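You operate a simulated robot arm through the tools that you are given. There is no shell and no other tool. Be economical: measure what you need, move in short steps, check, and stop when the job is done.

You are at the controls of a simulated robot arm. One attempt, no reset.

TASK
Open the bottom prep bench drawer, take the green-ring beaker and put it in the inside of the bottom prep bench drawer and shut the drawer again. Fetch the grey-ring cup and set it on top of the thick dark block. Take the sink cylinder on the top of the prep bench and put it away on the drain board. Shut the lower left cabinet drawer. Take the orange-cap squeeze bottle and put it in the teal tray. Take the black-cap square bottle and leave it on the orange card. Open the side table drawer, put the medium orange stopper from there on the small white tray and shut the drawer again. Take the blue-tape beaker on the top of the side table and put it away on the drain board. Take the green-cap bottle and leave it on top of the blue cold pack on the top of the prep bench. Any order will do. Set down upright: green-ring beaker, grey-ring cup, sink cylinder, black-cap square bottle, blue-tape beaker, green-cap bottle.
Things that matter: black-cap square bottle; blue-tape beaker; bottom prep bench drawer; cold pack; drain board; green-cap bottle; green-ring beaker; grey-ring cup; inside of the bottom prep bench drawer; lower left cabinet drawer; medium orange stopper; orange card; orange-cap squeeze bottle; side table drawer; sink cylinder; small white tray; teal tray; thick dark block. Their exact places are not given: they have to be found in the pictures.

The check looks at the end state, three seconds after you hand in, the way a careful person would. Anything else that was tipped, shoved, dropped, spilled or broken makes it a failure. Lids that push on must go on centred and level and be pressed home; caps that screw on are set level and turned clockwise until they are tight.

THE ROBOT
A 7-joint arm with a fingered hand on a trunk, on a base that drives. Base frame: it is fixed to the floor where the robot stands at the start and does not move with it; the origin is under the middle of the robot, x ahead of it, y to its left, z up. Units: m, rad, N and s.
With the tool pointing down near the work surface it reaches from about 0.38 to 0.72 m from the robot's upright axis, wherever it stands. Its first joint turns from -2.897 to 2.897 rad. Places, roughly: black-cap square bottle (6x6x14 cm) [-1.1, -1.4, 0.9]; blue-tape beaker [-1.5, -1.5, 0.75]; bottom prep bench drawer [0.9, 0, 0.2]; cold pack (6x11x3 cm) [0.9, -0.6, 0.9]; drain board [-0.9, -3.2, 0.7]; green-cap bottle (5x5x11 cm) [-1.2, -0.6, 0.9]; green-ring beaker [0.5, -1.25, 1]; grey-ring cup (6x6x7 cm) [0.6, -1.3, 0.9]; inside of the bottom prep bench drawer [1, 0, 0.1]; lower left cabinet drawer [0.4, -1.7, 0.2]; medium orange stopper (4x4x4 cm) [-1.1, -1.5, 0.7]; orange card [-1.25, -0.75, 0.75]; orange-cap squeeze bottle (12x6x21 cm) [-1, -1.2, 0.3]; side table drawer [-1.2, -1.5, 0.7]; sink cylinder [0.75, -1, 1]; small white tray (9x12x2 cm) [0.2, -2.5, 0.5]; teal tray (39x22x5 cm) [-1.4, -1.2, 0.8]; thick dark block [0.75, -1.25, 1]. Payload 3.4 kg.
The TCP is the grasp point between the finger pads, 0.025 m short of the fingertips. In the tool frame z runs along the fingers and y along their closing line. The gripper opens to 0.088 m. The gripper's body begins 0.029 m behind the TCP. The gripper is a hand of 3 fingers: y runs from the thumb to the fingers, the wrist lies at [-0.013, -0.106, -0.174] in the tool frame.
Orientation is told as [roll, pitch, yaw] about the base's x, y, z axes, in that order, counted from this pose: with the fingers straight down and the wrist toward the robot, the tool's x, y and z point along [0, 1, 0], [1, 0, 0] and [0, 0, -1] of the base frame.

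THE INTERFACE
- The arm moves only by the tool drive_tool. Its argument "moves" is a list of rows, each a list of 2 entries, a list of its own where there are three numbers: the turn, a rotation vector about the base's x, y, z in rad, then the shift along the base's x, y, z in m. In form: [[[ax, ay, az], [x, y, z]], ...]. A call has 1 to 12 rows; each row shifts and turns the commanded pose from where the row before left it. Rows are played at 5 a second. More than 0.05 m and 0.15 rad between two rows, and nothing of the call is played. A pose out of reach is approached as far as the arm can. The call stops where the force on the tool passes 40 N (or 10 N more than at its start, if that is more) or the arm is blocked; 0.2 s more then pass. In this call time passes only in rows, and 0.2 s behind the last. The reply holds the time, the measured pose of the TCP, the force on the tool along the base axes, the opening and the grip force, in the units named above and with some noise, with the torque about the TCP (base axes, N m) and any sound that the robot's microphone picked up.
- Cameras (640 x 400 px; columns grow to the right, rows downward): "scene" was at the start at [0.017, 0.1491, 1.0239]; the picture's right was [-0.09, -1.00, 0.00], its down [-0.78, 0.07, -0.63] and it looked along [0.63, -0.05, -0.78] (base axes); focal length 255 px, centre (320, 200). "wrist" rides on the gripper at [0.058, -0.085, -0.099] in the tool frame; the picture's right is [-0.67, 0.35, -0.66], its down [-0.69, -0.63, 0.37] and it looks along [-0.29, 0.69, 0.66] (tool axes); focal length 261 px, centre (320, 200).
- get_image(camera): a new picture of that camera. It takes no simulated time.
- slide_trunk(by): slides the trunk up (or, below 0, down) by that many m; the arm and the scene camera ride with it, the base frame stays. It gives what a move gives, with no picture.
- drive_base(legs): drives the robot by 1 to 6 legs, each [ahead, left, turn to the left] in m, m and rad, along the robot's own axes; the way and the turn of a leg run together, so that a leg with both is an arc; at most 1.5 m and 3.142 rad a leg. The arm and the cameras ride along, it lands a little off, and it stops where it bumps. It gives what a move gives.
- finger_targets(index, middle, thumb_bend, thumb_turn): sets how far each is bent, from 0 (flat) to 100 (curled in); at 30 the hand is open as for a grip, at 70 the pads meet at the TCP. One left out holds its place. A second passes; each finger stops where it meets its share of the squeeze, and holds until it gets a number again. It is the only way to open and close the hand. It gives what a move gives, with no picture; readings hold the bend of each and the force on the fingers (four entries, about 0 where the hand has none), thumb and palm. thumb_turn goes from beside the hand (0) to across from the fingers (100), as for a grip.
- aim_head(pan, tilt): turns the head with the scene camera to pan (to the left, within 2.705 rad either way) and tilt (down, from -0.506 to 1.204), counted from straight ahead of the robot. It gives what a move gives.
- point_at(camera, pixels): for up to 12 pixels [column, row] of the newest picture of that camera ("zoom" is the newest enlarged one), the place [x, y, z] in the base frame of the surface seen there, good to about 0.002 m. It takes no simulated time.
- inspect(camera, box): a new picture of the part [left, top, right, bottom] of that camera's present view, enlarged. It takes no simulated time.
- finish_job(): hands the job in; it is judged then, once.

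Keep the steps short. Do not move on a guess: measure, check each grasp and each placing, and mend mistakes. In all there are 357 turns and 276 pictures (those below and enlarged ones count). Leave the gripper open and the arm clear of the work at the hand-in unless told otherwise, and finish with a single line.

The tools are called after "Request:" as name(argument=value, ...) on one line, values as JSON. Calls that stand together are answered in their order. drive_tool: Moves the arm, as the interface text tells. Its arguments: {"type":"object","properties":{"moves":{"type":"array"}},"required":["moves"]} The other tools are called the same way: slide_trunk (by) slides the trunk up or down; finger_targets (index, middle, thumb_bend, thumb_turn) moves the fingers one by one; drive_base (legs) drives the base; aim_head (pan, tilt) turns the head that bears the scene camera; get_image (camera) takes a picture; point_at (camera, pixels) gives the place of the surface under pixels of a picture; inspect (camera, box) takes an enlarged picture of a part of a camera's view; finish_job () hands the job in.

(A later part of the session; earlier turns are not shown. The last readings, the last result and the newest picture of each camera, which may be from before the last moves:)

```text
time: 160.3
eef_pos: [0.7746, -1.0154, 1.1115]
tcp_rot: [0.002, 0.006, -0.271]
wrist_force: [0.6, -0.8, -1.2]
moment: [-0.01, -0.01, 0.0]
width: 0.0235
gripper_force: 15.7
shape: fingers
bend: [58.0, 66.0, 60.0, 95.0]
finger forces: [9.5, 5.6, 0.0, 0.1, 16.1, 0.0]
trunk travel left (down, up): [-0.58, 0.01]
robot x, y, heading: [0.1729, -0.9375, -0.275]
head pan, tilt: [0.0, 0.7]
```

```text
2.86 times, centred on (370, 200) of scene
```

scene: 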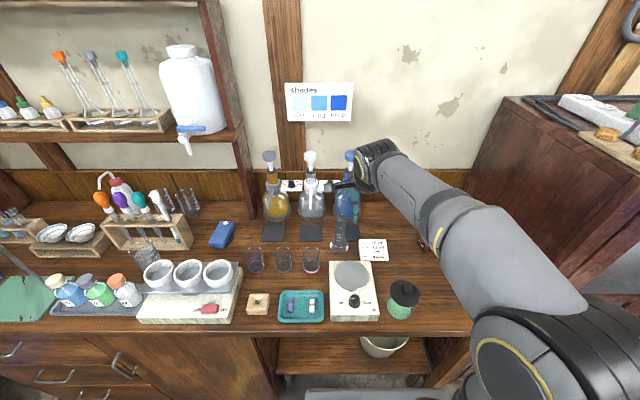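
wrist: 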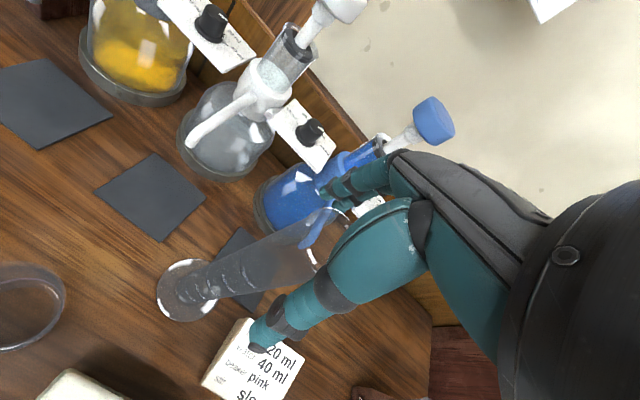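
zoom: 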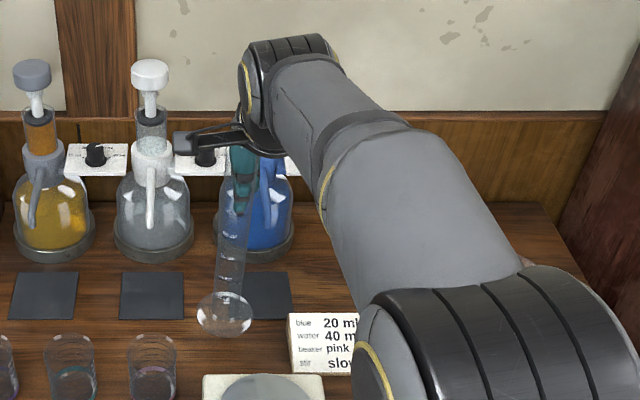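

Lifted; it leans a few degrees (base to the left), to be corrected later. Raise more and back off.

Request:
drive_tool(moves=[[[0, 0, 0], [0, 0, 0.03]], [[0, 0, 0], [0, 0, 0.03]], [[0, 0, 0], [0, 0, 0.03]], [[0, 0, 0], [0, 0, 0.02]], [[0, 0, 0], [0, 0, 0]]])

Request:
drive_base(legs=[[-0.42, 0.0, 0.0]])

Request:
aim_head(pan=-1.3, tilt=0.55)

Request:
get_image(camera="scene")

Request:
get_image(camera="wrist")

```text
time: 161.5
eef_pos: [0.7744, -1.0156, 1.2224]
tcp_rot: [0.003, 0.005, -0.27]
wrist_force: [0.1, -0.4, -0.8]
moment: [-0.02, -0.01, -0.01]
width: 0.0235
gripper_force: 15.9
shape: fingers
bend: [58.0, 72.0, 60.0, 95.0]
finger forces: [9.6, 5.5, 0.0, 0.1, 15.8, 0.1]
trunk travel left (down, up): [-0.58, 0.01]
robot x, y, heading: [0.1733, -0.9391, -0.268]
head pan, tilt: [0.0, 0.7]
```

```text
time: 164.1
eef_pos: [0.3692, -0.9045, 1.2223]
tcp_rot: [0.001, 0.005, -0.275]
wrist_force: [0.7, 0.0, -0.7]
moment: [-0.01, -0.01, 0.0]
width: 0.0236
gripper_force: 14.9
shape: fingers
bend: [58.0, 72.0, 60.0, 95.0]
finger forces: [9.5, 5.5, 0.0, 0.0, 15.6, 0.0]
trunk travel left (down, up): [-0.58, 0.01]
robot x, y, heading: [-0.2347, -0.824, -0.277]
head pan, tilt: [0.0, 0.7]
```

```text
time: 165.6
eef_pos: [0.37, -0.9058, 1.2224]
tcp_rot: [0.002, 0.006, -0.276]
wrist_force: [-0.8, 1.1, -1.4]
moment: [0.01, 0.0, -0.01]
width: 0.0233
gripper_force: 15.8
shape: fingers
bend: [58.0, 72.0, 60.0, 95.0]
finger forces: [9.5, 5.5, 0.0, 0.1, 15.6, 0.0]
trunk travel left (down, up): [-0.58, 0.01]
robot x, y, heading: [-0.2328, -0.8264, -0.28]
head pan, tilt: [-1.3, 0.55]
```

```text
179 pictures are left
```

scene: 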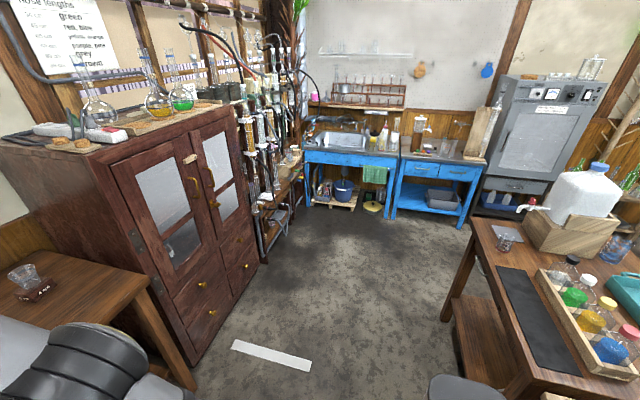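

```text
178 pictures are left
```

wrist: 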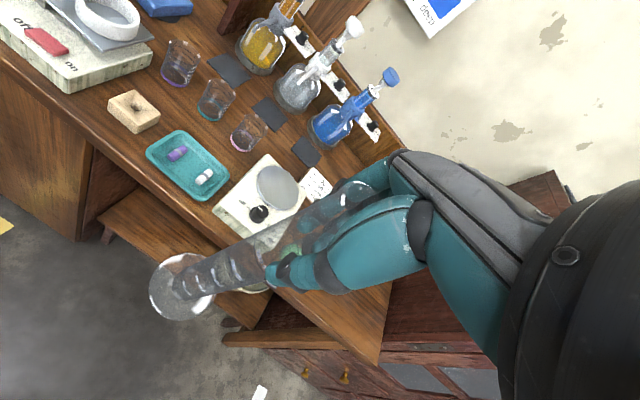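

Request:
inspect(camera="scene", box=[290, 70, 510, 220])

Request:
point_at(camera="zoom", pixels=[[60, 200], [340, 200], [580, 245], [400, 215], [450, 225], [330, 240], [510, 150], [370, 190]])

```text
2.67 times, centred on (400, 145) of scene
```

zoom: 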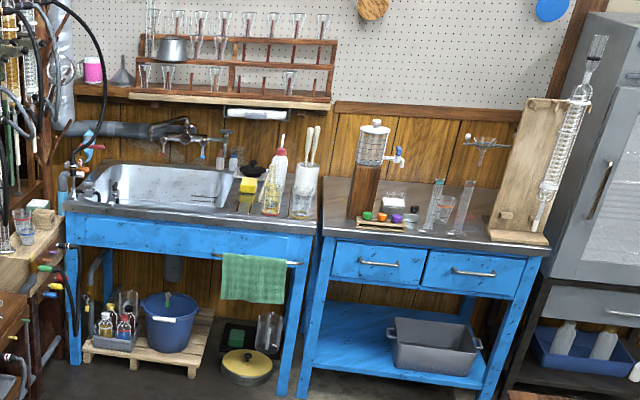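

```text
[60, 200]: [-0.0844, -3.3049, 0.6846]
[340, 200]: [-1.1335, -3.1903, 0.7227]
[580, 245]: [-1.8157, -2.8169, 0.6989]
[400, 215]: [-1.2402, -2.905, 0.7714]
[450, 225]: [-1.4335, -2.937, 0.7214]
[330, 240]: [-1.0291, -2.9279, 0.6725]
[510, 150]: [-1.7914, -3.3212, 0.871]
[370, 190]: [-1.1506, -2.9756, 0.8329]
```

Request:
point_at(camera="scene", pixels=[[445, 322], [470, 215], [262, 262], [195, 362], [400, 205], [450, 230], [330, 300], [265, 215], [560, 400]])

```text
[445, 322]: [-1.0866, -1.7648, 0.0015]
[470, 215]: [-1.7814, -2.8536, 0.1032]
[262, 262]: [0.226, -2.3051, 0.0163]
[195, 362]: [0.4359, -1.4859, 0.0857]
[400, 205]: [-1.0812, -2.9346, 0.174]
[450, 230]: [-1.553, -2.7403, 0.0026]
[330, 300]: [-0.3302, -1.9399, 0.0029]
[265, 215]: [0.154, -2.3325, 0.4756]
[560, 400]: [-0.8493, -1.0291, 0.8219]
```

Request:
point_at(camera="scene", pixels=[[525, 210], [560, 200], [600, 165], [505, 240], [470, 222], [540, 365]])

Request:
drive_base(legs=[[0.0, 0.0, -1.557]])

Request:
aim_head(pan=0.0, tilt=0.6)

Request:
get_image(camera="scene")

```text
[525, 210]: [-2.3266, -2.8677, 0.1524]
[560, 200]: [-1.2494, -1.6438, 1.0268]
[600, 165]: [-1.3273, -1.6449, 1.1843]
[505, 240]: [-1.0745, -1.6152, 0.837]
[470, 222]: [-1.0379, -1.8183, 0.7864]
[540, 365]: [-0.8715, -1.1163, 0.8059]
```

```text
time: 169.7
eef_pos: [-0.2859, -1.4295, 1.2224]
tcp_rot: [0.001, 0.005, -1.806]
wrist_force: [-0.5, 0.0, -1.4]
moment: [0.0, 0.0, 0.02]
width: 0.0231
gripper_force: 14.4
shape: fingers
bend: [58.0, 72.0, 60.0, 95.0]
finger forces: [9.0, 5.7, 0.0, 0.0, 14.2, 0.1]
trunk travel left (down, up): [-0.58, 0.01]
robot x, y, heading: [-0.2328, -0.8234, -1.809]
head pan, tilt: [-1.3, 0.55]
```

```text
time: 171.2
eef_pos: [-0.2849, -1.4299, 1.2215]
tcp_rot: [0.001, 0.005, -1.806]
wrist_force: [-0.2, 0.5, -1.1]
moment: [-0.02, 0.03, 0.0]
width: 0.023
gripper_force: 14.8
shape: fingers
bend: [58.0, 72.0, 60.0, 95.0]
finger forces: [9.0, 5.8, 0.0, 0.0, 14.3, 0.0]
trunk travel left (down, up): [-0.58, 0.01]
robot x, y, heading: [-0.2322, -0.8273, -1.805]
head pan, tilt: [0.0, 0.6]
```

```text
176 pictures are left
```

scene: 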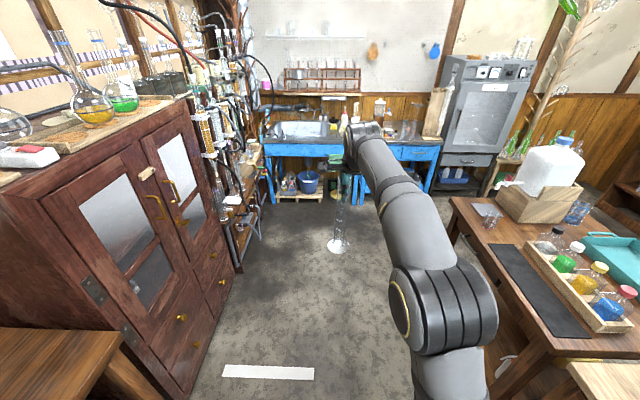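

Request:
drive_base(legs=[[1.3, 0.03, -0.03]])

Request:
aim_head(pan=0.1, tilt=0.75)

Request:
get_image(camera="scene")

Request:
get_image(camera="wrist")

```text
time: 177.7
eef_pos: [-0.625, -2.6902, 1.222]
tcp_rot: [0.002, 0.007, -1.856]
wrist_force: [0.4, 0.7, -0.4]
moment: [0.01, 0.03, 0.03]
width: 0.0232
gripper_force: 14.5
shape: fingers
bend: [58.0, 72.0, 60.0, 95.0]
finger forces: [9.0, 5.7, 0.0, 0.0, 14.2, 0.0]
trunk travel left (down, up): [-0.58, 0.01]
robot x, y, heading: [-0.5387, -2.088, -1.861]
head pan, tilt: [0.0, 0.6]
```

```text
time: 178.4
eef_pos: [-0.6254, -2.69, 1.2213]
tcp_rot: [0.002, 0.004, -1.856]
wrist_force: [1.0, -0.2, -1.8]
moment: [-0.02, 0.02, -0.02]
width: 0.0233
gripper_force: 14.6
shape: fingers
bend: [58.0, 72.0, 60.0, 95.0]
finger forces: [9.0, 5.7, 0.1, 0.0, 14.3, 0.0]
trunk travel left (down, up): [-0.58, 0.01]
robot x, y, heading: [-0.5407, -2.093, -1.858]
head pan, tilt: [0.099, 0.75]
```

```text
175 pictures are left
```

scene: 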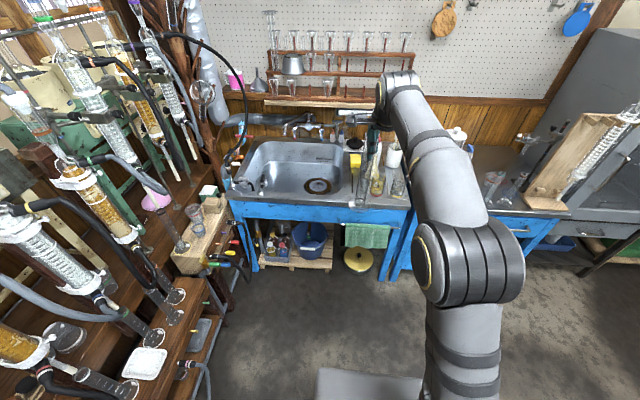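

```text
174 pictures are left
```

wrist: 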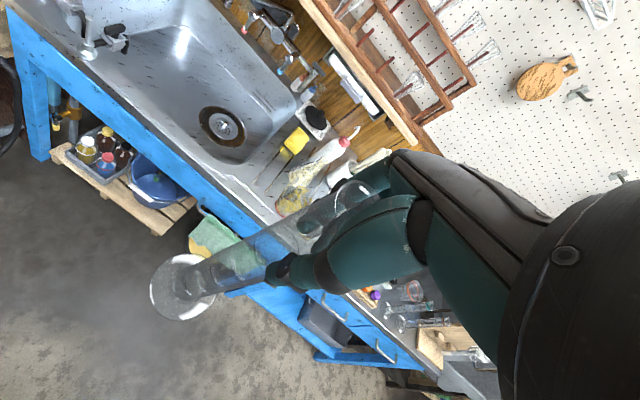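

Request:
inspect(camera="scene", box=[320, 110, 448, 230])

Request:
inspect(camera="wrist", box=[200, 90, 460, 340])

```text
3.33 times, centred on (384, 170) of scene
```

zoom: 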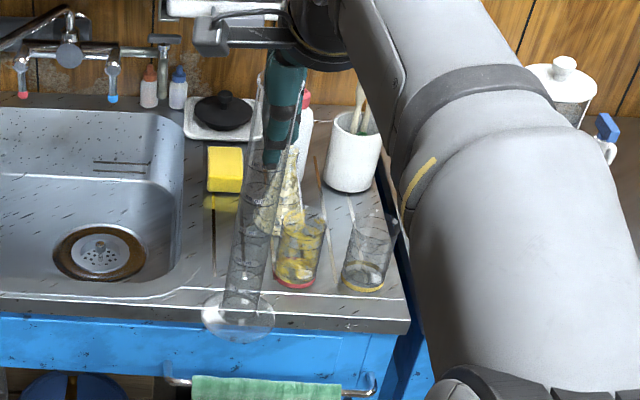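

```text
1.60 times, centred on (330, 215) of wrist
```

zoom: 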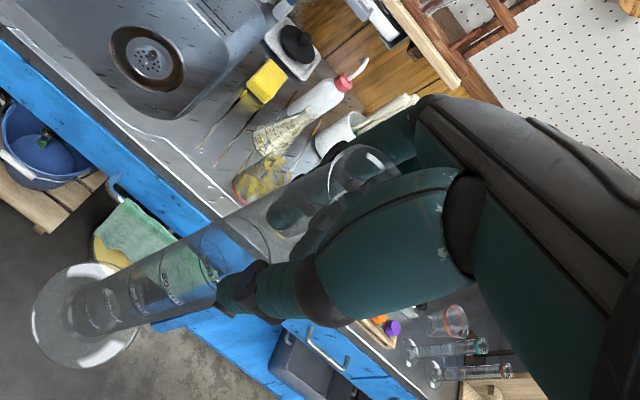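

Request:
inspect(camera="scene", box=[320, 110, 448, 230])

Request:
point_at(camera="zoom", pixels=[[185, 150], [190, 285], [410, 325], [225, 195], [230, 235], [280, 280], [365, 285], [330, 240], [350, 185], [200, 240], [320, 330], [300, 300]])

```text
3.33 times, centred on (384, 170) of scene
```

zoom: 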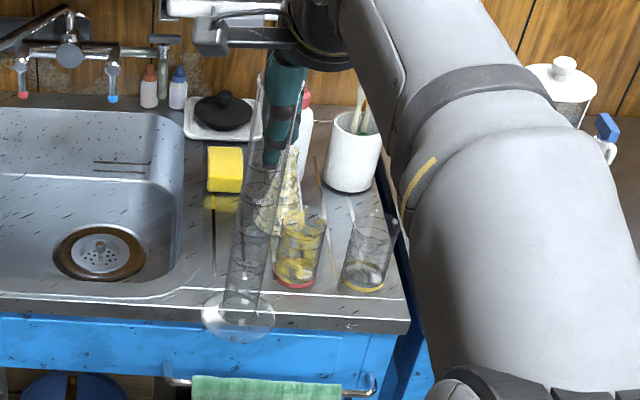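

```text
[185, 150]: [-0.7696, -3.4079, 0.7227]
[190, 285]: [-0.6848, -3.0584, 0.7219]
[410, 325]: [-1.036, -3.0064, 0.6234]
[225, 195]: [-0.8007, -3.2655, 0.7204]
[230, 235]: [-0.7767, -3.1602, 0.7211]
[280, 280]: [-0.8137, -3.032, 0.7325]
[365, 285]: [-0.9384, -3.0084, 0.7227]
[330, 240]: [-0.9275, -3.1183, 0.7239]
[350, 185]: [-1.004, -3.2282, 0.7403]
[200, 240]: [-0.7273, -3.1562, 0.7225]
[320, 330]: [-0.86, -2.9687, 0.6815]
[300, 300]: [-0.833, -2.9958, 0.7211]
```

Target spot for the cylinder: (-0.776,-3.166) on the drain board (z 0.7215), left of the red-ring beaker, clear of basin. Check rack clearance on my left before driving in.

Request:
point_at(camera="scene", pixels=[[232, 252], [215, 330], [205, 270], [180, 345], [148, 365], [130, 350], [160, 375], [240, 290]])

Request:
drive_base(legs=[[0.46, 0.0, 0.02]])

Request:
aim_head(pan=0.0, tilt=0.95)

Request:
get_image(camera="scene")

Request:
get_image(camera="wrist")

```text
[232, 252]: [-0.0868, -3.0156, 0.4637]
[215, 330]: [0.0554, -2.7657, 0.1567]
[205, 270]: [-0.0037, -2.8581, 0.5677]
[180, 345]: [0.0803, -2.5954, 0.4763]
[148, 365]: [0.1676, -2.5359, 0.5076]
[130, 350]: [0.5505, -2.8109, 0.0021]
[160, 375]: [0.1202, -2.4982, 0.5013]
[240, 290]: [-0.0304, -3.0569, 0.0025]
```

```text
time: 181.2
eef_pos: [-0.7413, -3.139, 1.2212]
tcp_rot: [0.001, 0.005, -1.837]
wrist_force: [-0.1, -0.3, -1.2]
moment: [0.0, 0.02, 0.0]
width: 0.0232
gripper_force: 14.4
shape: fingers
bend: [58.0, 72.0, 60.0, 95.0]
finger forces: [9.0, 5.8, 0.0, 0.1, 14.3, 0.0]
trunk travel left (down, up): [-0.58, 0.01]
robot x, y, heading: [-0.6678, -2.5344, -1.839]
head pan, tilt: [0.099, 0.75]
```

```text
time: 181.9
eef_pos: [-0.742, -3.1385, 1.2217]
tcp_rot: [0.001, 0.005, -1.836]
wrist_force: [1.1, 0.7, -0.8]
moment: [-0.02, 0.02, 0.01]
width: 0.0232
gripper_force: 14.4
shape: fingers
bend: [58.0, 72.0, 60.0, 95.0]
finger forces: [9.0, 5.7, 0.0, 0.1, 14.3, 0.0]
trunk travel left (down, up): [-0.58, 0.01]
robot x, y, heading: [-0.6706, -2.5377, -1.843]
head pan, tilt: [0.0, 0.949]
```

```text
170 pictures are left
```

scene: 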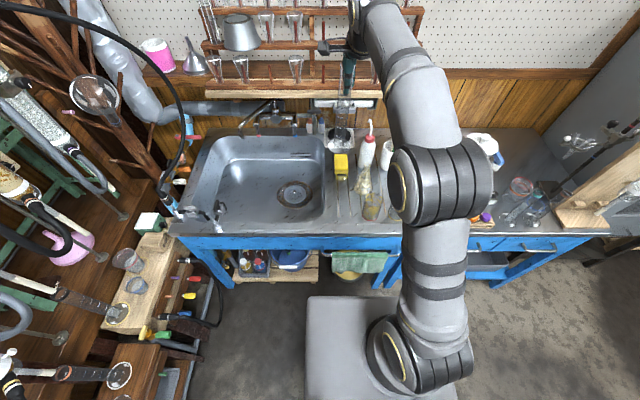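

```text
169 pictures are left
```

wrist: 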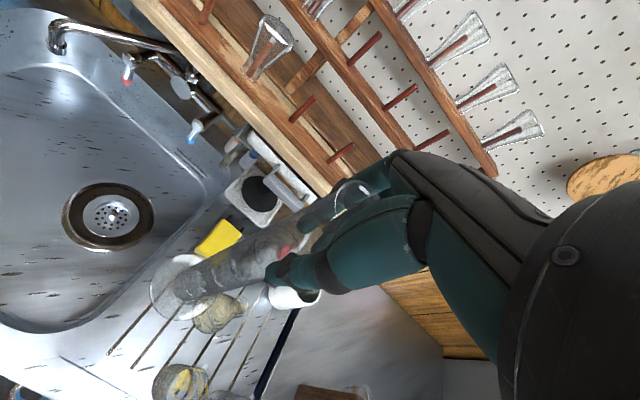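

Request:
inspect(camera="scene", box=[310, 110, 438, 250])

Request:
point_at(camera="zoom", pixels=[[170, 150], [230, 185], [165, 220], [110, 300], [200, 280], [300, 290], [270, 220], [150, 50], [280, 300], [330, 250], [160, 300]])

```text
2.86 times, centred on (374, 180) of scene
```

zoom: 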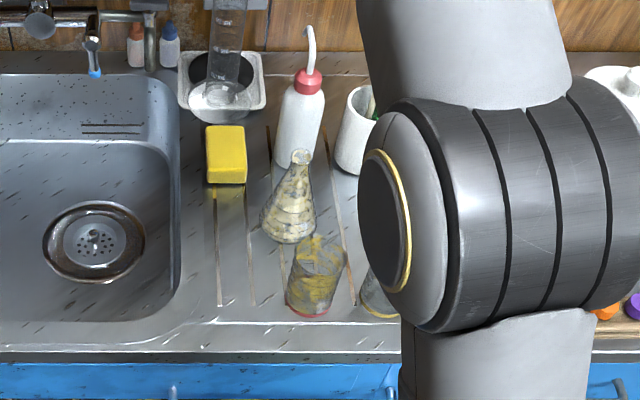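

```text
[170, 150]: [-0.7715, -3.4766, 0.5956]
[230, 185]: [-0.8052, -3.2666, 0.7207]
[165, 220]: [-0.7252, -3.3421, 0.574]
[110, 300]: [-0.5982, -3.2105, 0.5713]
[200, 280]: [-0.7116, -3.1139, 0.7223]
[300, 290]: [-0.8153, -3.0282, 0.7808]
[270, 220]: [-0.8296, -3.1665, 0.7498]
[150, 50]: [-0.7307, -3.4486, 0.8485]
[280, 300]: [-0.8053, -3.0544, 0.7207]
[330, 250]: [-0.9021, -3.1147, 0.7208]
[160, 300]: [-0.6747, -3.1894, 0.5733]
```

Request:
inspect(camera="scene", box=[316, 50, 376, 160])

Request:
inspect(camera="wrist", box=[130, 150, 400, 330])

```text
3.64 times, centred on (346, 105) of scene
```

zoom: 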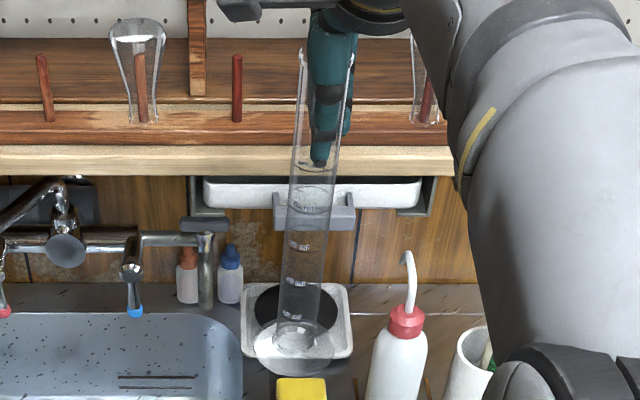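

```text
2.22 times, centred on (265, 240) of wrist
```

zoom: 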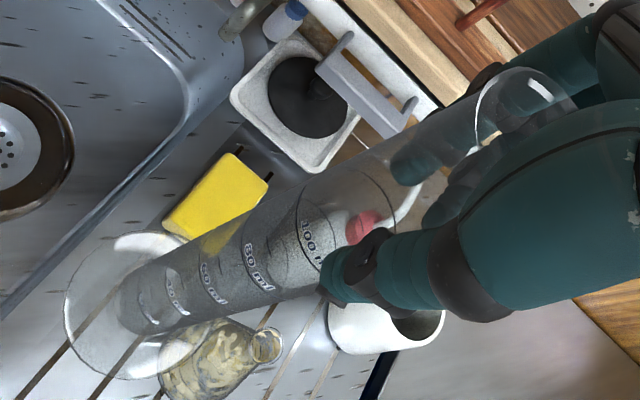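

Request:
point_at(camera="scene", pixels=[[450, 180], [400, 190], [480, 210], [420, 80], [400, 30], [500, 150], [490, 145]])

Request:
drive_tool(moves=[[[0.0118, 0.0434, 0], [-0.0234, -0.0205, 0]], [[0, 0, 0], [0, 0, 0]]])

Request:
inspect(camera="scene", box=[316, 50, 376, 160])

```text
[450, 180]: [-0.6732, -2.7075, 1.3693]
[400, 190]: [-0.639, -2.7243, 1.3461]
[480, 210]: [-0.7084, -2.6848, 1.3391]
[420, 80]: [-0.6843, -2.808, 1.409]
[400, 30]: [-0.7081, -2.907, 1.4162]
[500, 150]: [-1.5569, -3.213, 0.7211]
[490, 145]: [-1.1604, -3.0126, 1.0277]
```

```text
time: 182.5
eef_pos: [-0.7661, -3.1596, 1.2211]
tcp_rot: [-0.043, 0.006, -1.838]
wrist_force: [0.3, 0.0, -1.3]
moment: [0.02, -0.01, -0.01]
width: 0.0231
gripper_force: 14.4
shape: fingers
bend: [58.0, 72.0, 60.0, 95.0]
finger forces: [9.1, 5.6, 0.0, 0.0, 14.5, 0.0]
trunk travel left (down, up): [-0.58, 0.01]
robot x, y, heading: [-0.6712, -2.5346, -1.842]
head pan, tilt: [0.0, 0.949]
```

```text
3.64 times, centred on (346, 105) of scene
```

zoom: 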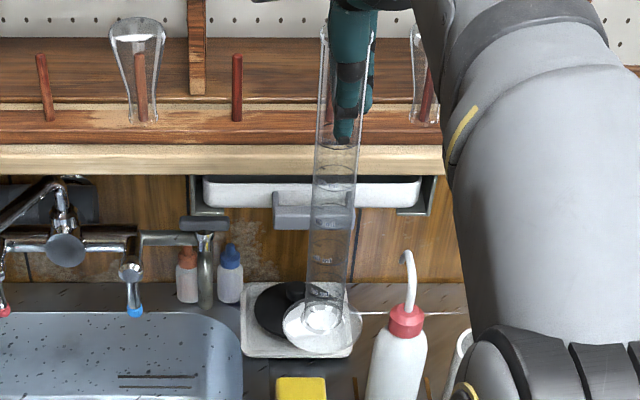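

Cylinder is now vertical. Lower by trunk 0.26.

Request:
slide_trunk(by=-0.26)

Request:
get_image(camera="scene")

Request:
inspect(camera="wrist", box=[100, 150, 400, 350])

```text
time: 185.2
eef_pos: [-0.7675, -3.159, 0.9605]
tcp_rot: [-0.044, 0.007, -1.837]
wrist_force: [-0.3, -0.1, -1.0]
moment: [-0.01, 0.02, -0.01]
width: 0.0232
gripper_force: 14.2
shape: fingers
bend: [58.0, 72.0, 60.0, 95.0]
finger forces: [9.1, 5.6, 0.0, 0.1, 14.3, 0.1]
trunk travel left (down, up): [-0.32, 0.27]
robot x, y, heading: [-0.668, -2.5353, -1.84]
head pan, tilt: [0.0, 0.949]
```

```text
164 pictures are left
```

scene: 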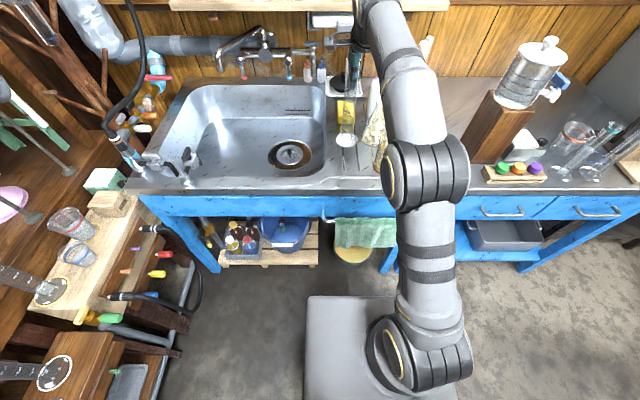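

```text
2.00 times, centred on (250, 250) of wrist
```

zoom: 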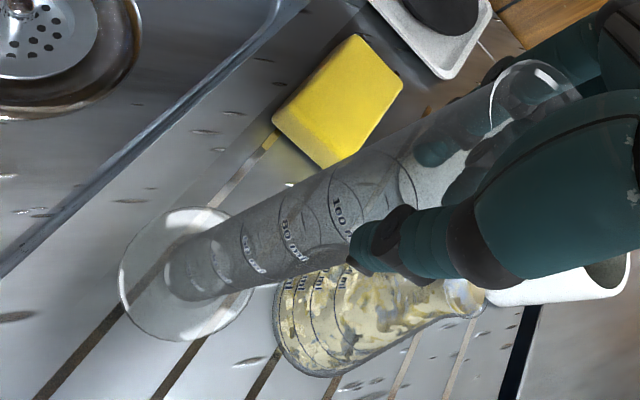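

Request:
drive_tool(moves=[[[0, 0, 0], [0.009, -0.0024, -0.01]], [[0, 0, 0], [0, 0, -0.012]], [[0, 0, 0], [0, 0, 0]]])

Request:
inspect(camera="scene", box=[310, 60, 410, 200])

Request:
inspect(camera="wrist", box=[100, 150, 400, 350])

```text
time: 186.0
eef_pos: [-0.7579, -3.1607, 0.9386]
tcp_rot: [-0.045, 0.006, -1.838]
wrist_force: [-0.6, 0.4, -1.5]
moment: [0.03, 0.02, -0.01]
width: 0.0232
gripper_force: 15.0
shape: fingers
bend: [58.0, 72.0, 60.0, 95.0]
finger forces: [9.1, 5.6, 0.0, 0.0, 14.2, 0.0]
trunk travel left (down, up): [-0.32, 0.27]
robot x, y, heading: [-0.6683, -2.5351, -1.839]
head pan, tilt: [0.0, 0.949]
```

```text
2.86 times, centred on (360, 130) of scene
```

zoom: 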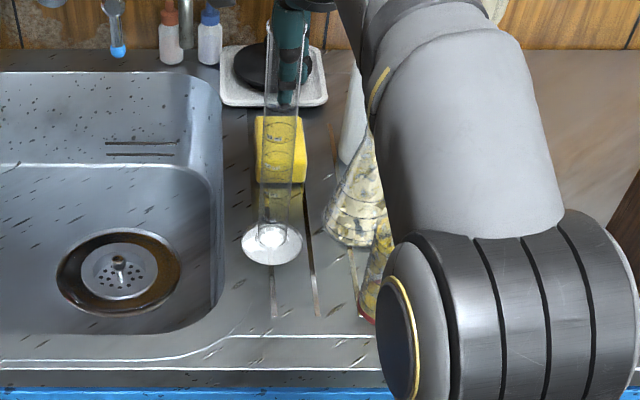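

```text
2.00 times, centred on (250, 250) of wrist
```

zoom: 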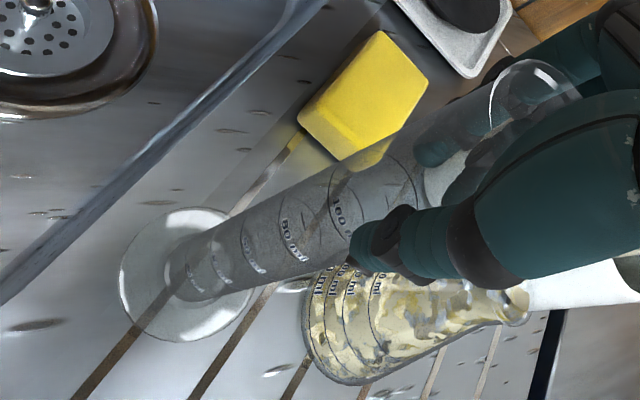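

Request:
drive_tool(moves=[[[0, 0, 0], [0, 0, -0.003]], [[0, 0, 0], [0, 0, -0.002]], [[0, 0, 0], [0, 0, -0.002]], [[0, 0, 0], [0, 0, 0]]])

```text
time: 187.0
eef_pos: [-0.7561, -3.1624, 0.9325]
tcp_rot: [-0.043, 0.006, -1.837]
wrist_force: [0.7, 0.4, -0.7]
moment: [0.02, 0.01, 0.02]
width: 0.0231
gripper_force: 14.8
shape: fingers
bend: [58.0, 72.0, 60.0, 95.0]
finger forces: [9.1, 5.5, 0.0, 0.0, 14.3, 0.1]
trunk travel left (down, up): [-0.32, 0.27]
robot x, y, heading: [-0.668, -2.5388, -1.842]
head pan, tilt: [0.0, 0.949]
```

Request:
drive_tool(moves=[[[0, 0, 0], [0, 0, -0.0015]], [[0, 0, 0], [0, 0, -0.0015]], [[0, 0, 0], [0, 0, 0]]])

```text
time: 187.8
eef_pos: [-0.757, -3.1619, 0.9294]
tcp_rot: [-0.042, 0.006, -1.837]
wrist_force: [0.3, 1.0, 3.4]
moment: [0.04, 0.03, 0.01]
width: 0.0231
gripper_force: 14.8
shape: fingers
bend: [58.0, 72.0, 60.0, 95.0]
finger forces: [9.3, 6.4, 0.0, 0.0, 14.9, 0.0]
trunk travel left (down, up): [-0.32, 0.27]
robot x, y, heading: [-0.6682, -2.5351, -1.84]
head pan, tilt: [0.0, 0.949]
```

Request:
drive_tool(moves=[[[0, 0, 0], [0, 0, -0.001]], [[0, 0, 0], [0, 0, 0]]])

Request:
finger_targets(index=54, middle=54, thumb_bend=54)

Request:
inspect(camera="scene", box=[310, 60, 410, 200])

Request:
inspect(camera="wrist", box=[100, 150, 400, 350])

```text
time: 188.4
eef_pos: [-0.7569, -3.1611, 0.9296]
tcp_rot: [-0.042, 0.001, -1.837]
wrist_force: [-1.6, -1.0, 8.9]
moment: [-0.01, -0.02, 0.02]
width: 0.0229
gripper_force: 16.8
shape: fingers
bend: [58.0, 72.0, 60.0, 95.0]
finger forces: [9.7, 7.0, 0.1, 0.1, 15.9, 0.1]
trunk travel left (down, up): [-0.32, 0.27]
robot x, y, heading: [-0.6689, -2.5361, -1.837]
head pan, tilt: [0.0, 0.949]
```

```text
time: 189.4
eef_pos: [-0.7567, -3.1612, 0.928]
tcp_rot: [-0.044, 0.006, -1.837]
wrist_force: [0.3, 1.0, 0.0]
moment: [0.01, 0.02, -0.03]
width: 0.0324
gripper_force: 0.0
shape: fingers
bend: [54.0, 54.0, 54.0, 97.0]
finger forces: [0.1, 0.0, 0.1, 0.0, 0.1, 0.1]
trunk travel left (down, up): [-0.32, 0.27]
robot x, y, heading: [-0.6681, -2.5398, -1.837]
head pan, tilt: [0.0, 0.949]
```

```text
2.86 times, centred on (360, 130) of scene
```

zoom: 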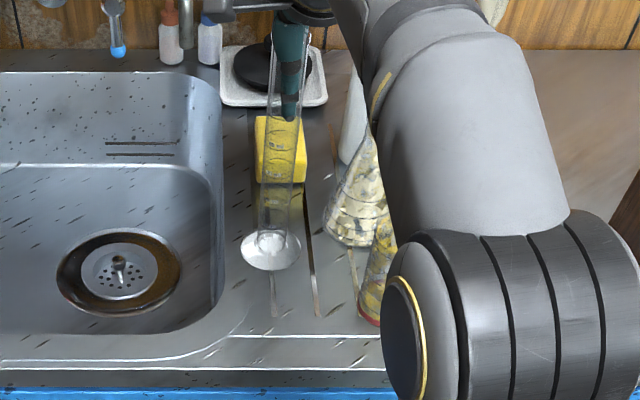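

```text
2.00 times, centred on (250, 250) of wrist
```

zoom: 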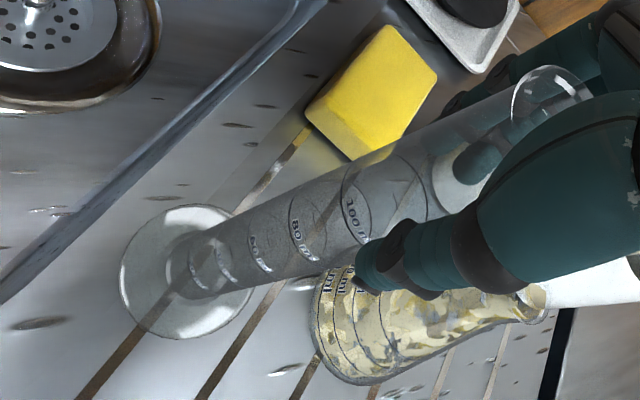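

Request:
finger_targets(index=32, middle=32, thumb_bend=32)

Request:
drive_tool(moves=[[[0, 0, 0], [0, 0, 0.02]], [[0, 0, 0], [0, 0, 0.03]], [[0, 0, 0], [0, 0, 0.03]], [[0, 0, 0], [0, 0, 0.03]], [[0, 0, 0], [0, 0, 0.03]], [[-0.0118, -0.0434, 0], [0, 0, 0]], [[0, 0, 0], [0, 0, 0]]])

Request:
inspect(camera="scene", box=[310, 60, 410, 200])

```text
time: 190.4
eef_pos: [-0.7567, -3.1628, 0.927]
tcp_rot: [-0.043, 0.004, -1.837]
wrist_force: [-0.8, -0.5, 0.4]
moment: [-0.01, -0.01, 0.01]
width: 0.0801
gripper_force: 0.1
shape: fingers
bend: [32.0, 32.0, 32.0, 97.0]
finger forces: [0.0, 0.0, 0.0, 0.0, 0.0, 0.0]
trunk travel left (down, up): [-0.32, 0.27]
robot x, y, heading: [-0.6718, -2.5333, -1.838]
head pan, tilt: [0.0, 0.949]
```

```text
time: 192.0
eef_pos: [-0.7508, -3.1386, 1.0366]
tcp_rot: [0.002, 0.005, -1.837]
wrist_force: [0.0, 0.1, -0.6]
moment: [-0.02, -0.01, 0.01]
width: 0.0801
gripper_force: 0.0
shape: fingers
bend: [32.0, 32.0, 32.0, 97.0]
finger forces: [0.0, 0.0, 0.0, 0.0, 0.0, 0.1]
out of reach, approached as far as the arm can: row 4, 5
trunk travel left (down, up): [-0.32, 0.27]
robot x, y, heading: [-0.6686, -2.5328, -1.84]
head pan, tilt: [0.0, 0.949]
```

```text
2.86 times, centred on (360, 130) of scene
```

zoom: 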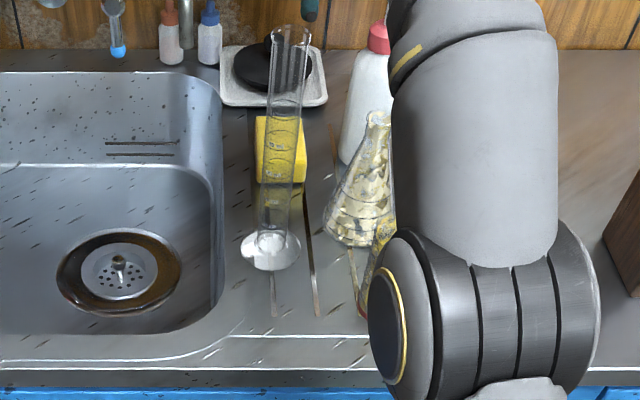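

Cylinder stands on the drain board. Back off and look at the side table.

Request:
drive_base(legs=[[-0.55, 0.0, 0.0]])

Request:
slide_trunk(by=0.26)

Request:
aim_head(pan=-1.4, tilt=0.7)

Request:
get_image(camera="scene")

```text
time: 195.1
eef_pos: [-0.6037, -2.6115, 1.0369]
tcp_rot: [0.002, 0.005, -1.836]
wrist_force: [0.1, -0.5, -0.3]
moment: [0.01, -0.02, 0.03]
width: 0.0806
gripper_force: 0.1
shape: fingers
bend: [32.0, 32.0, 32.0, 97.0]
finger forces: [0.1, 0.0, 0.0, 0.1, 0.0, 0.1]
trunk travel left (down, up): [-0.32, 0.27]
robot x, y, heading: [-0.5263, -2.0107, -1.83]
head pan, tilt: [0.0, 0.949]
```

```text
time: 197.8
eef_pos: [-0.6037, -2.6116, 1.2961]
tcp_rot: [0.001, 0.005, -1.837]
wrist_force: [-0.1, -0.2, -0.2]
moment: [0.0, -0.01, 0.0]
width: 0.0799
gripper_force: 0.0
shape: fingers
bend: [32.0, 32.0, 32.0, 97.0]
finger forces: [0.1, 0.1, 0.0, 0.0, 0.0, 0.0]
trunk travel left (down, up): [-0.58, 0.01]
robot x, y, heading: [-0.5216, -2.0058, -1.84]
head pan, tilt: [0.0, 0.949]
```

```text
time: 199.3
eef_pos: [-0.6027, -2.6127, 1.2969]
tcp_rot: [0.002, 0.006, -1.836]
wrist_force: [0.2, 0.7, 0.7]
moment: [0.0, -0.01, 0.01]
width: 0.0803
gripper_force: 0.0
shape: fingers
bend: [32.0, 32.0, 32.0, 97.0]
finger forces: [0.0, 0.0, 0.0, 0.0, 0.0, 0.0]
trunk travel left (down, up): [-0.58, 0.01]
robot x, y, heading: [-0.5245, -2.0064, -1.839]
head pan, tilt: [-1.4, 0.7]
```

```text
157 pictures are left
```

scene: 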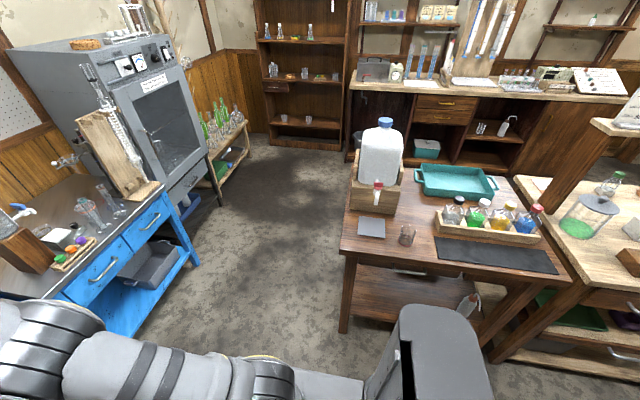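

Request:
inspect(camera="scene", box=[330, 150, 570, 300])

Request:
point_at(camera="zoom", pixels=[[205, 240], [210, 225], [205, 245], [50, 265], [220, 100], [440, 130], [430, 270], [120, 210], [600, 330], [440, 70], [230, 65], [300, 190]])

```text
2.67 times, centred on (450, 225) of scene
```

zoom: 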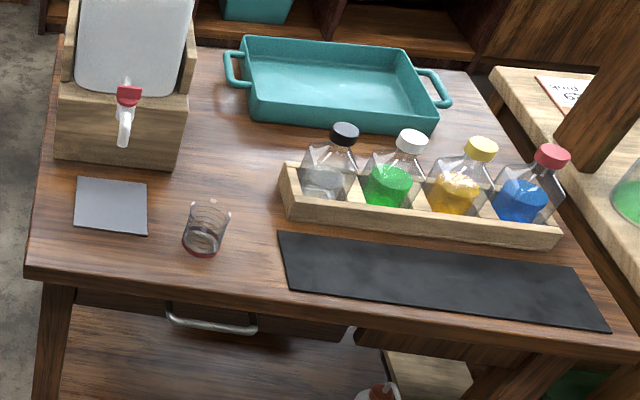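

```text
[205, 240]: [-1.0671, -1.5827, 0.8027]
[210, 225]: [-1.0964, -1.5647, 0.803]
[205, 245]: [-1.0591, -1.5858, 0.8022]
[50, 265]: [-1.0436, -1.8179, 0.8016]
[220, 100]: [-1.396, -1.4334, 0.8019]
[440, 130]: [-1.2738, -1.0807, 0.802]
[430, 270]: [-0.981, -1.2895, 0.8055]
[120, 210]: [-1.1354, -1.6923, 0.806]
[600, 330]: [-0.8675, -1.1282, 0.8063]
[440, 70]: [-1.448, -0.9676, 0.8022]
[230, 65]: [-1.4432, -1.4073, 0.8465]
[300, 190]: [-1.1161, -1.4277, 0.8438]
```

Request:
drive_base(legs=[[-0.33, 0.12, 0.0], [0.0, 0.0, -1.567]])

Request:
aim_head(pan=0.0, tilt=0.75)

Request:
get_image(camera="scene")

```text
time: 205.5
eef_pos: [-0.9185, -1.6188, 1.2971]
tcp_rot: [0.003, 0.006, 2.83]
wrist_force: [-1.0, 0.5, -0.7]
moment: [0.01, 0.02, -0.01]
width: 0.0803
gripper_force: 0.0
shape: fingers
bend: [32.0, 32.0, 32.0, 97.0]
finger forces: [0.0, 0.0, 0.1, 0.1, 0.1, 0.0]
trunk travel left (down, up): [-0.58, 0.01]
robot x, y, heading: [-0.3237, -1.7253, 2.83]
head pan, tilt: [-1.4, 0.7]
```

```text
time: 207.0
eef_pos: [-0.9184, -1.6191, 1.2971]
tcp_rot: [0.003, 0.005, 2.831]
wrist_force: [0.3, -0.1, -0.2]
moment: [-0.02, -0.02, -0.02]
width: 0.0801
gripper_force: 0.0
shape: fingers
bend: [32.0, 32.0, 32.0, 97.0]
finger forces: [0.0, 0.0, 0.1, 0.1, 0.1, 0.0]
trunk travel left (down, up): [-0.58, 0.01]
robot x, y, heading: [-0.3187, -1.7296, 2.832]
head pan, tilt: [0.0, 0.75]
```

```text
155 pictures are left
```

scene: 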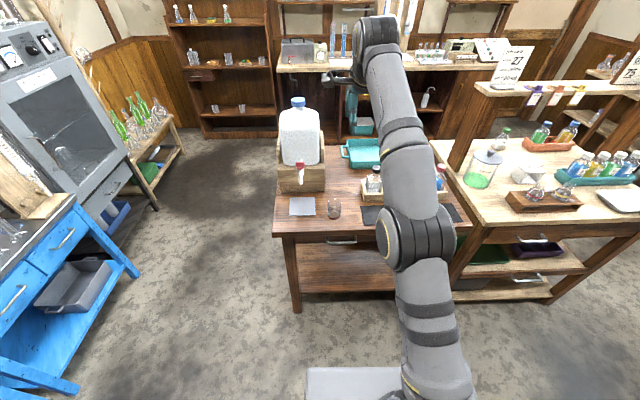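

Request:
inspect(camera="scene", box=[260, 190, 420, 310])

Request:
point_at(camera="zoom", pixels=[[245, 218], [290, 220], [325, 218], [270, 223], [265, 208], [150, 215], [420, 200], [290, 205]])

```text
3.33 times, centred on (340, 250) of scene
```

zoom: 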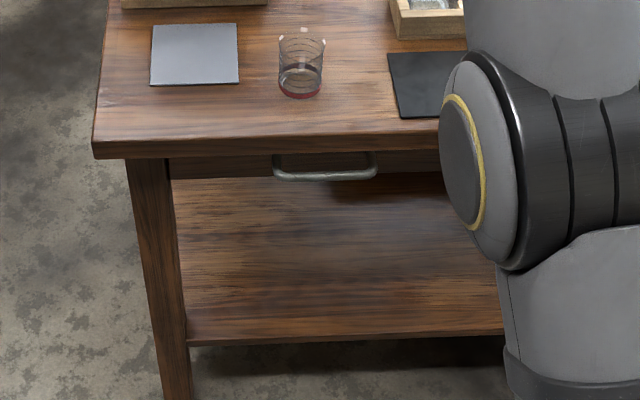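

```text
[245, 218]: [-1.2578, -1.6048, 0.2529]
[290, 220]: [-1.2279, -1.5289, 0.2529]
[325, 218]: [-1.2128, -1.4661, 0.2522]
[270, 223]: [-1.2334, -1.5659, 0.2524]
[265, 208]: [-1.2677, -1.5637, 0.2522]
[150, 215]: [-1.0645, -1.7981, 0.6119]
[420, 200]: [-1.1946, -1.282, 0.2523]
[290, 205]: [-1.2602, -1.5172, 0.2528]
```

Request:
drive_base(legs=[[-0.12, 0.0, 0.06]])

Request:
slide_trunk(by=-0.4)

Request:
get_image(camera="scene")

Request:
get_image(camera="wrist")

```text
time: 208.2
eef_pos: [-0.8071, -1.6895, 1.2962]
tcp_rot: [0.002, 0.003, 2.892]
wrist_force: [0.1, -0.4, 1.0]
moment: [0.0, 0.01, 0.04]
width: 0.0803
gripper_force: 0.0
shape: fingers
bend: [32.0, 32.0, 32.0, 97.0]
finger forces: [0.0, 0.0, 0.1, 0.0, 0.1, 0.0]
trunk travel left (down, up): [-0.58, 0.01]
robot x, y, heading: [-0.2022, -1.7594, 2.886]
head pan, tilt: [0.0, 0.75]
```

```text
time: 212.1
eef_pos: [-0.808, -1.6897, 0.8963]
tcp_rot: [0.001, 0.006, 2.893]
wrist_force: [0.4, 0.4, -0.1]
moment: [0.0, -0.04, 0.0]
width: 0.0801
gripper_force: 0.1
shape: fingers
bend: [32.0, 32.0, 32.0, 97.0]
finger forces: [0.0, 0.0, 0.1, 0.0, 0.0, 0.0]
trunk travel left (down, up): [-0.18, 0.41]
robot x, y, heading: [-0.202, -1.7636, 2.891]
head pan, tilt: [0.0, 0.75]
```

```text
153 pictures are left
```

scene: 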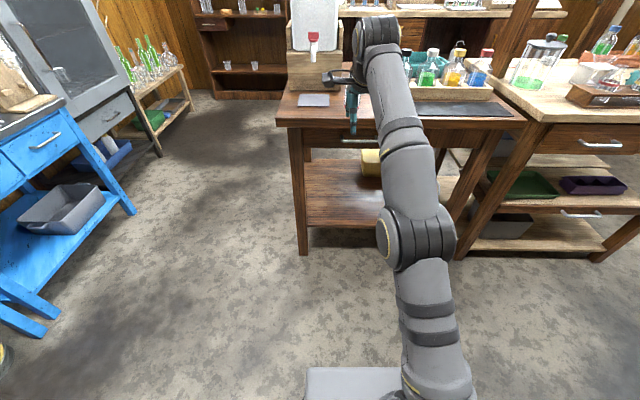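

```text
152 pictures are left
```

wrist: 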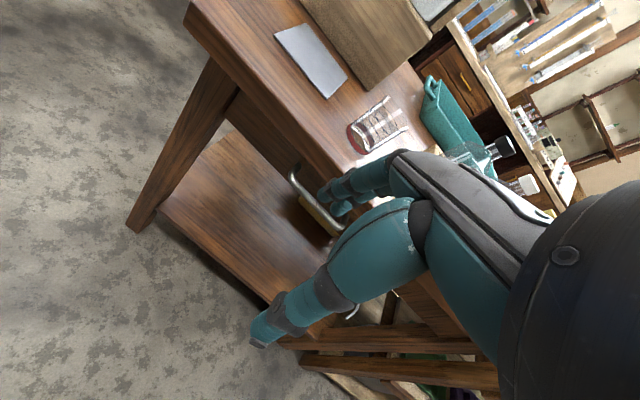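

Request:
inspect(camera="scene", box=[290, 80, 430, 180])

Request:
inspect(camera="wrist", box=[250, 110, 410, 230])

Request:
point_at(camera="zoom", pixels=[[165, 195], [170, 235], [200, 285], [215, 310], [180, 160], [220, 180], [180, 250]])

```text
4.00 times, centred on (360, 130) of scene
```

zoom: 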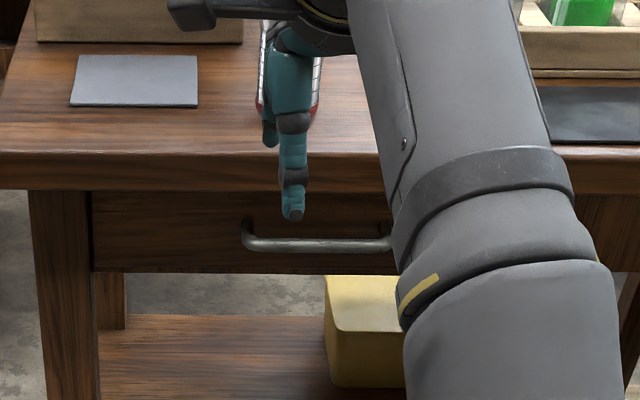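

```text
3.33 times, centred on (330, 170) of wrist
```

zoom: 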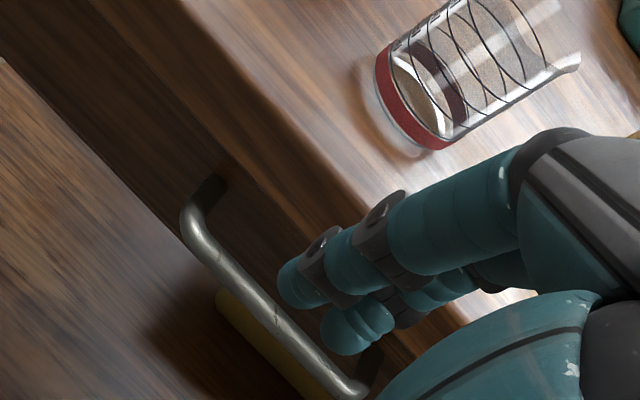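

```text
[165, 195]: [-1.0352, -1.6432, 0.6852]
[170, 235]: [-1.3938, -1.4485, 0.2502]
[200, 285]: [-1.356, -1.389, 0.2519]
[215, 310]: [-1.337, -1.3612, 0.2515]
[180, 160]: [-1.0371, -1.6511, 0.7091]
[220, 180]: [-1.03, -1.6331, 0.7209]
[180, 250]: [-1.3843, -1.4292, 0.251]
```

Request:
point_at(camera="zoom", pixels=[[188, 225], [220, 262], [250, 292], [280, 322], [310, 350], [340, 380], [210, 188], [260, 240], [200, 120], [330, 150]])

```text
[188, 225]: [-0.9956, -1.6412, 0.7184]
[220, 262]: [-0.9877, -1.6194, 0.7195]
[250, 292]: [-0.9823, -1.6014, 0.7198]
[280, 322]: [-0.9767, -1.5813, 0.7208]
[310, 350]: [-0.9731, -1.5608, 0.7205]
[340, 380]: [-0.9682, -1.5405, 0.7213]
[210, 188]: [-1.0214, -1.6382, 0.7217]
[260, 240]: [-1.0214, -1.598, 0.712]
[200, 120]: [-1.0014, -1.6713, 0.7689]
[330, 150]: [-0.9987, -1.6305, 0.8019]
```

The handle bar (centre (-0.982,-1.591,0.720)) lies under the table edge, so I must grip it from the front with the hand horizontal. Pitch the hand up in place.

Request:
drive_tool(moves=[[[0.0347, 0.1357, 0], [0.001, 0.005, -0.015]], [[0.0347, 0.1357, 0], [0.001, 0.005, -0.015]], [[0.0347, 0.1357, 0], [0.001, 0.005, -0.015]], [[0.0347, 0.1357, 0], [0.001, 0.005, -0.015]], [[0.0347, 0.1357, 0], [0.001, 0.005, -0.015]], [[0.0347, 0.1357, 0], [0.001, 0.005, -0.015]], [[0.0347, 0.1357, 0], [0.001, 0.005, -0.015]], [[0.0347, 0.1357, 0], [0.001, 0.005, -0.015]], [[0.0347, 0.1357, 0], [0.001, 0.005, -0.015]], [[0.0347, 0.1357, 0], [0.001, 0.005, -0.015]], [[0.0347, 0.1357, 0], [0.001, 0.0, -0.015]], [[0, 0, 0], [0, 0, 0]]])

Request:
get_image(camera="scene")

Request:
get_image(camera="wrist")

```text
time: 214.7
eef_pos: [-0.8081, -1.6798, 0.7528]
tcp_rot: [0.172, -1.366, 2.644]
wrist_force: [0.3, -0.1, 0.2]
moment: [-0.02, -0.01, 0.0]
width: 0.0802
gripper_force: 0.0
shape: fingers
bend: [32.0, 32.0, 32.0, 97.0]
finger forces: [0.0, 0.0, 0.1, 0.0, 0.0, 0.0]
out of reach, approached as far as the arm can: row 5, 6, 9, 10, 11
trunk travel left (down, up): [-0.18, 0.41]
robot x, y, heading: [-0.2025, -1.7597, 2.889]
head pan, tilt: [0.0, 0.75]
```

```text
149 pictures are left
```

scene: 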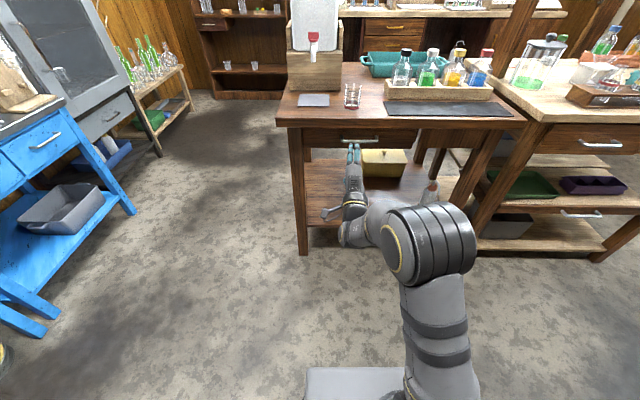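

```text
148 pictures are left
```

wrist: 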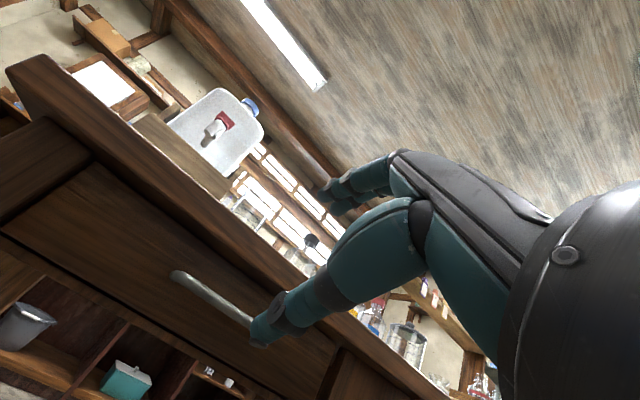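

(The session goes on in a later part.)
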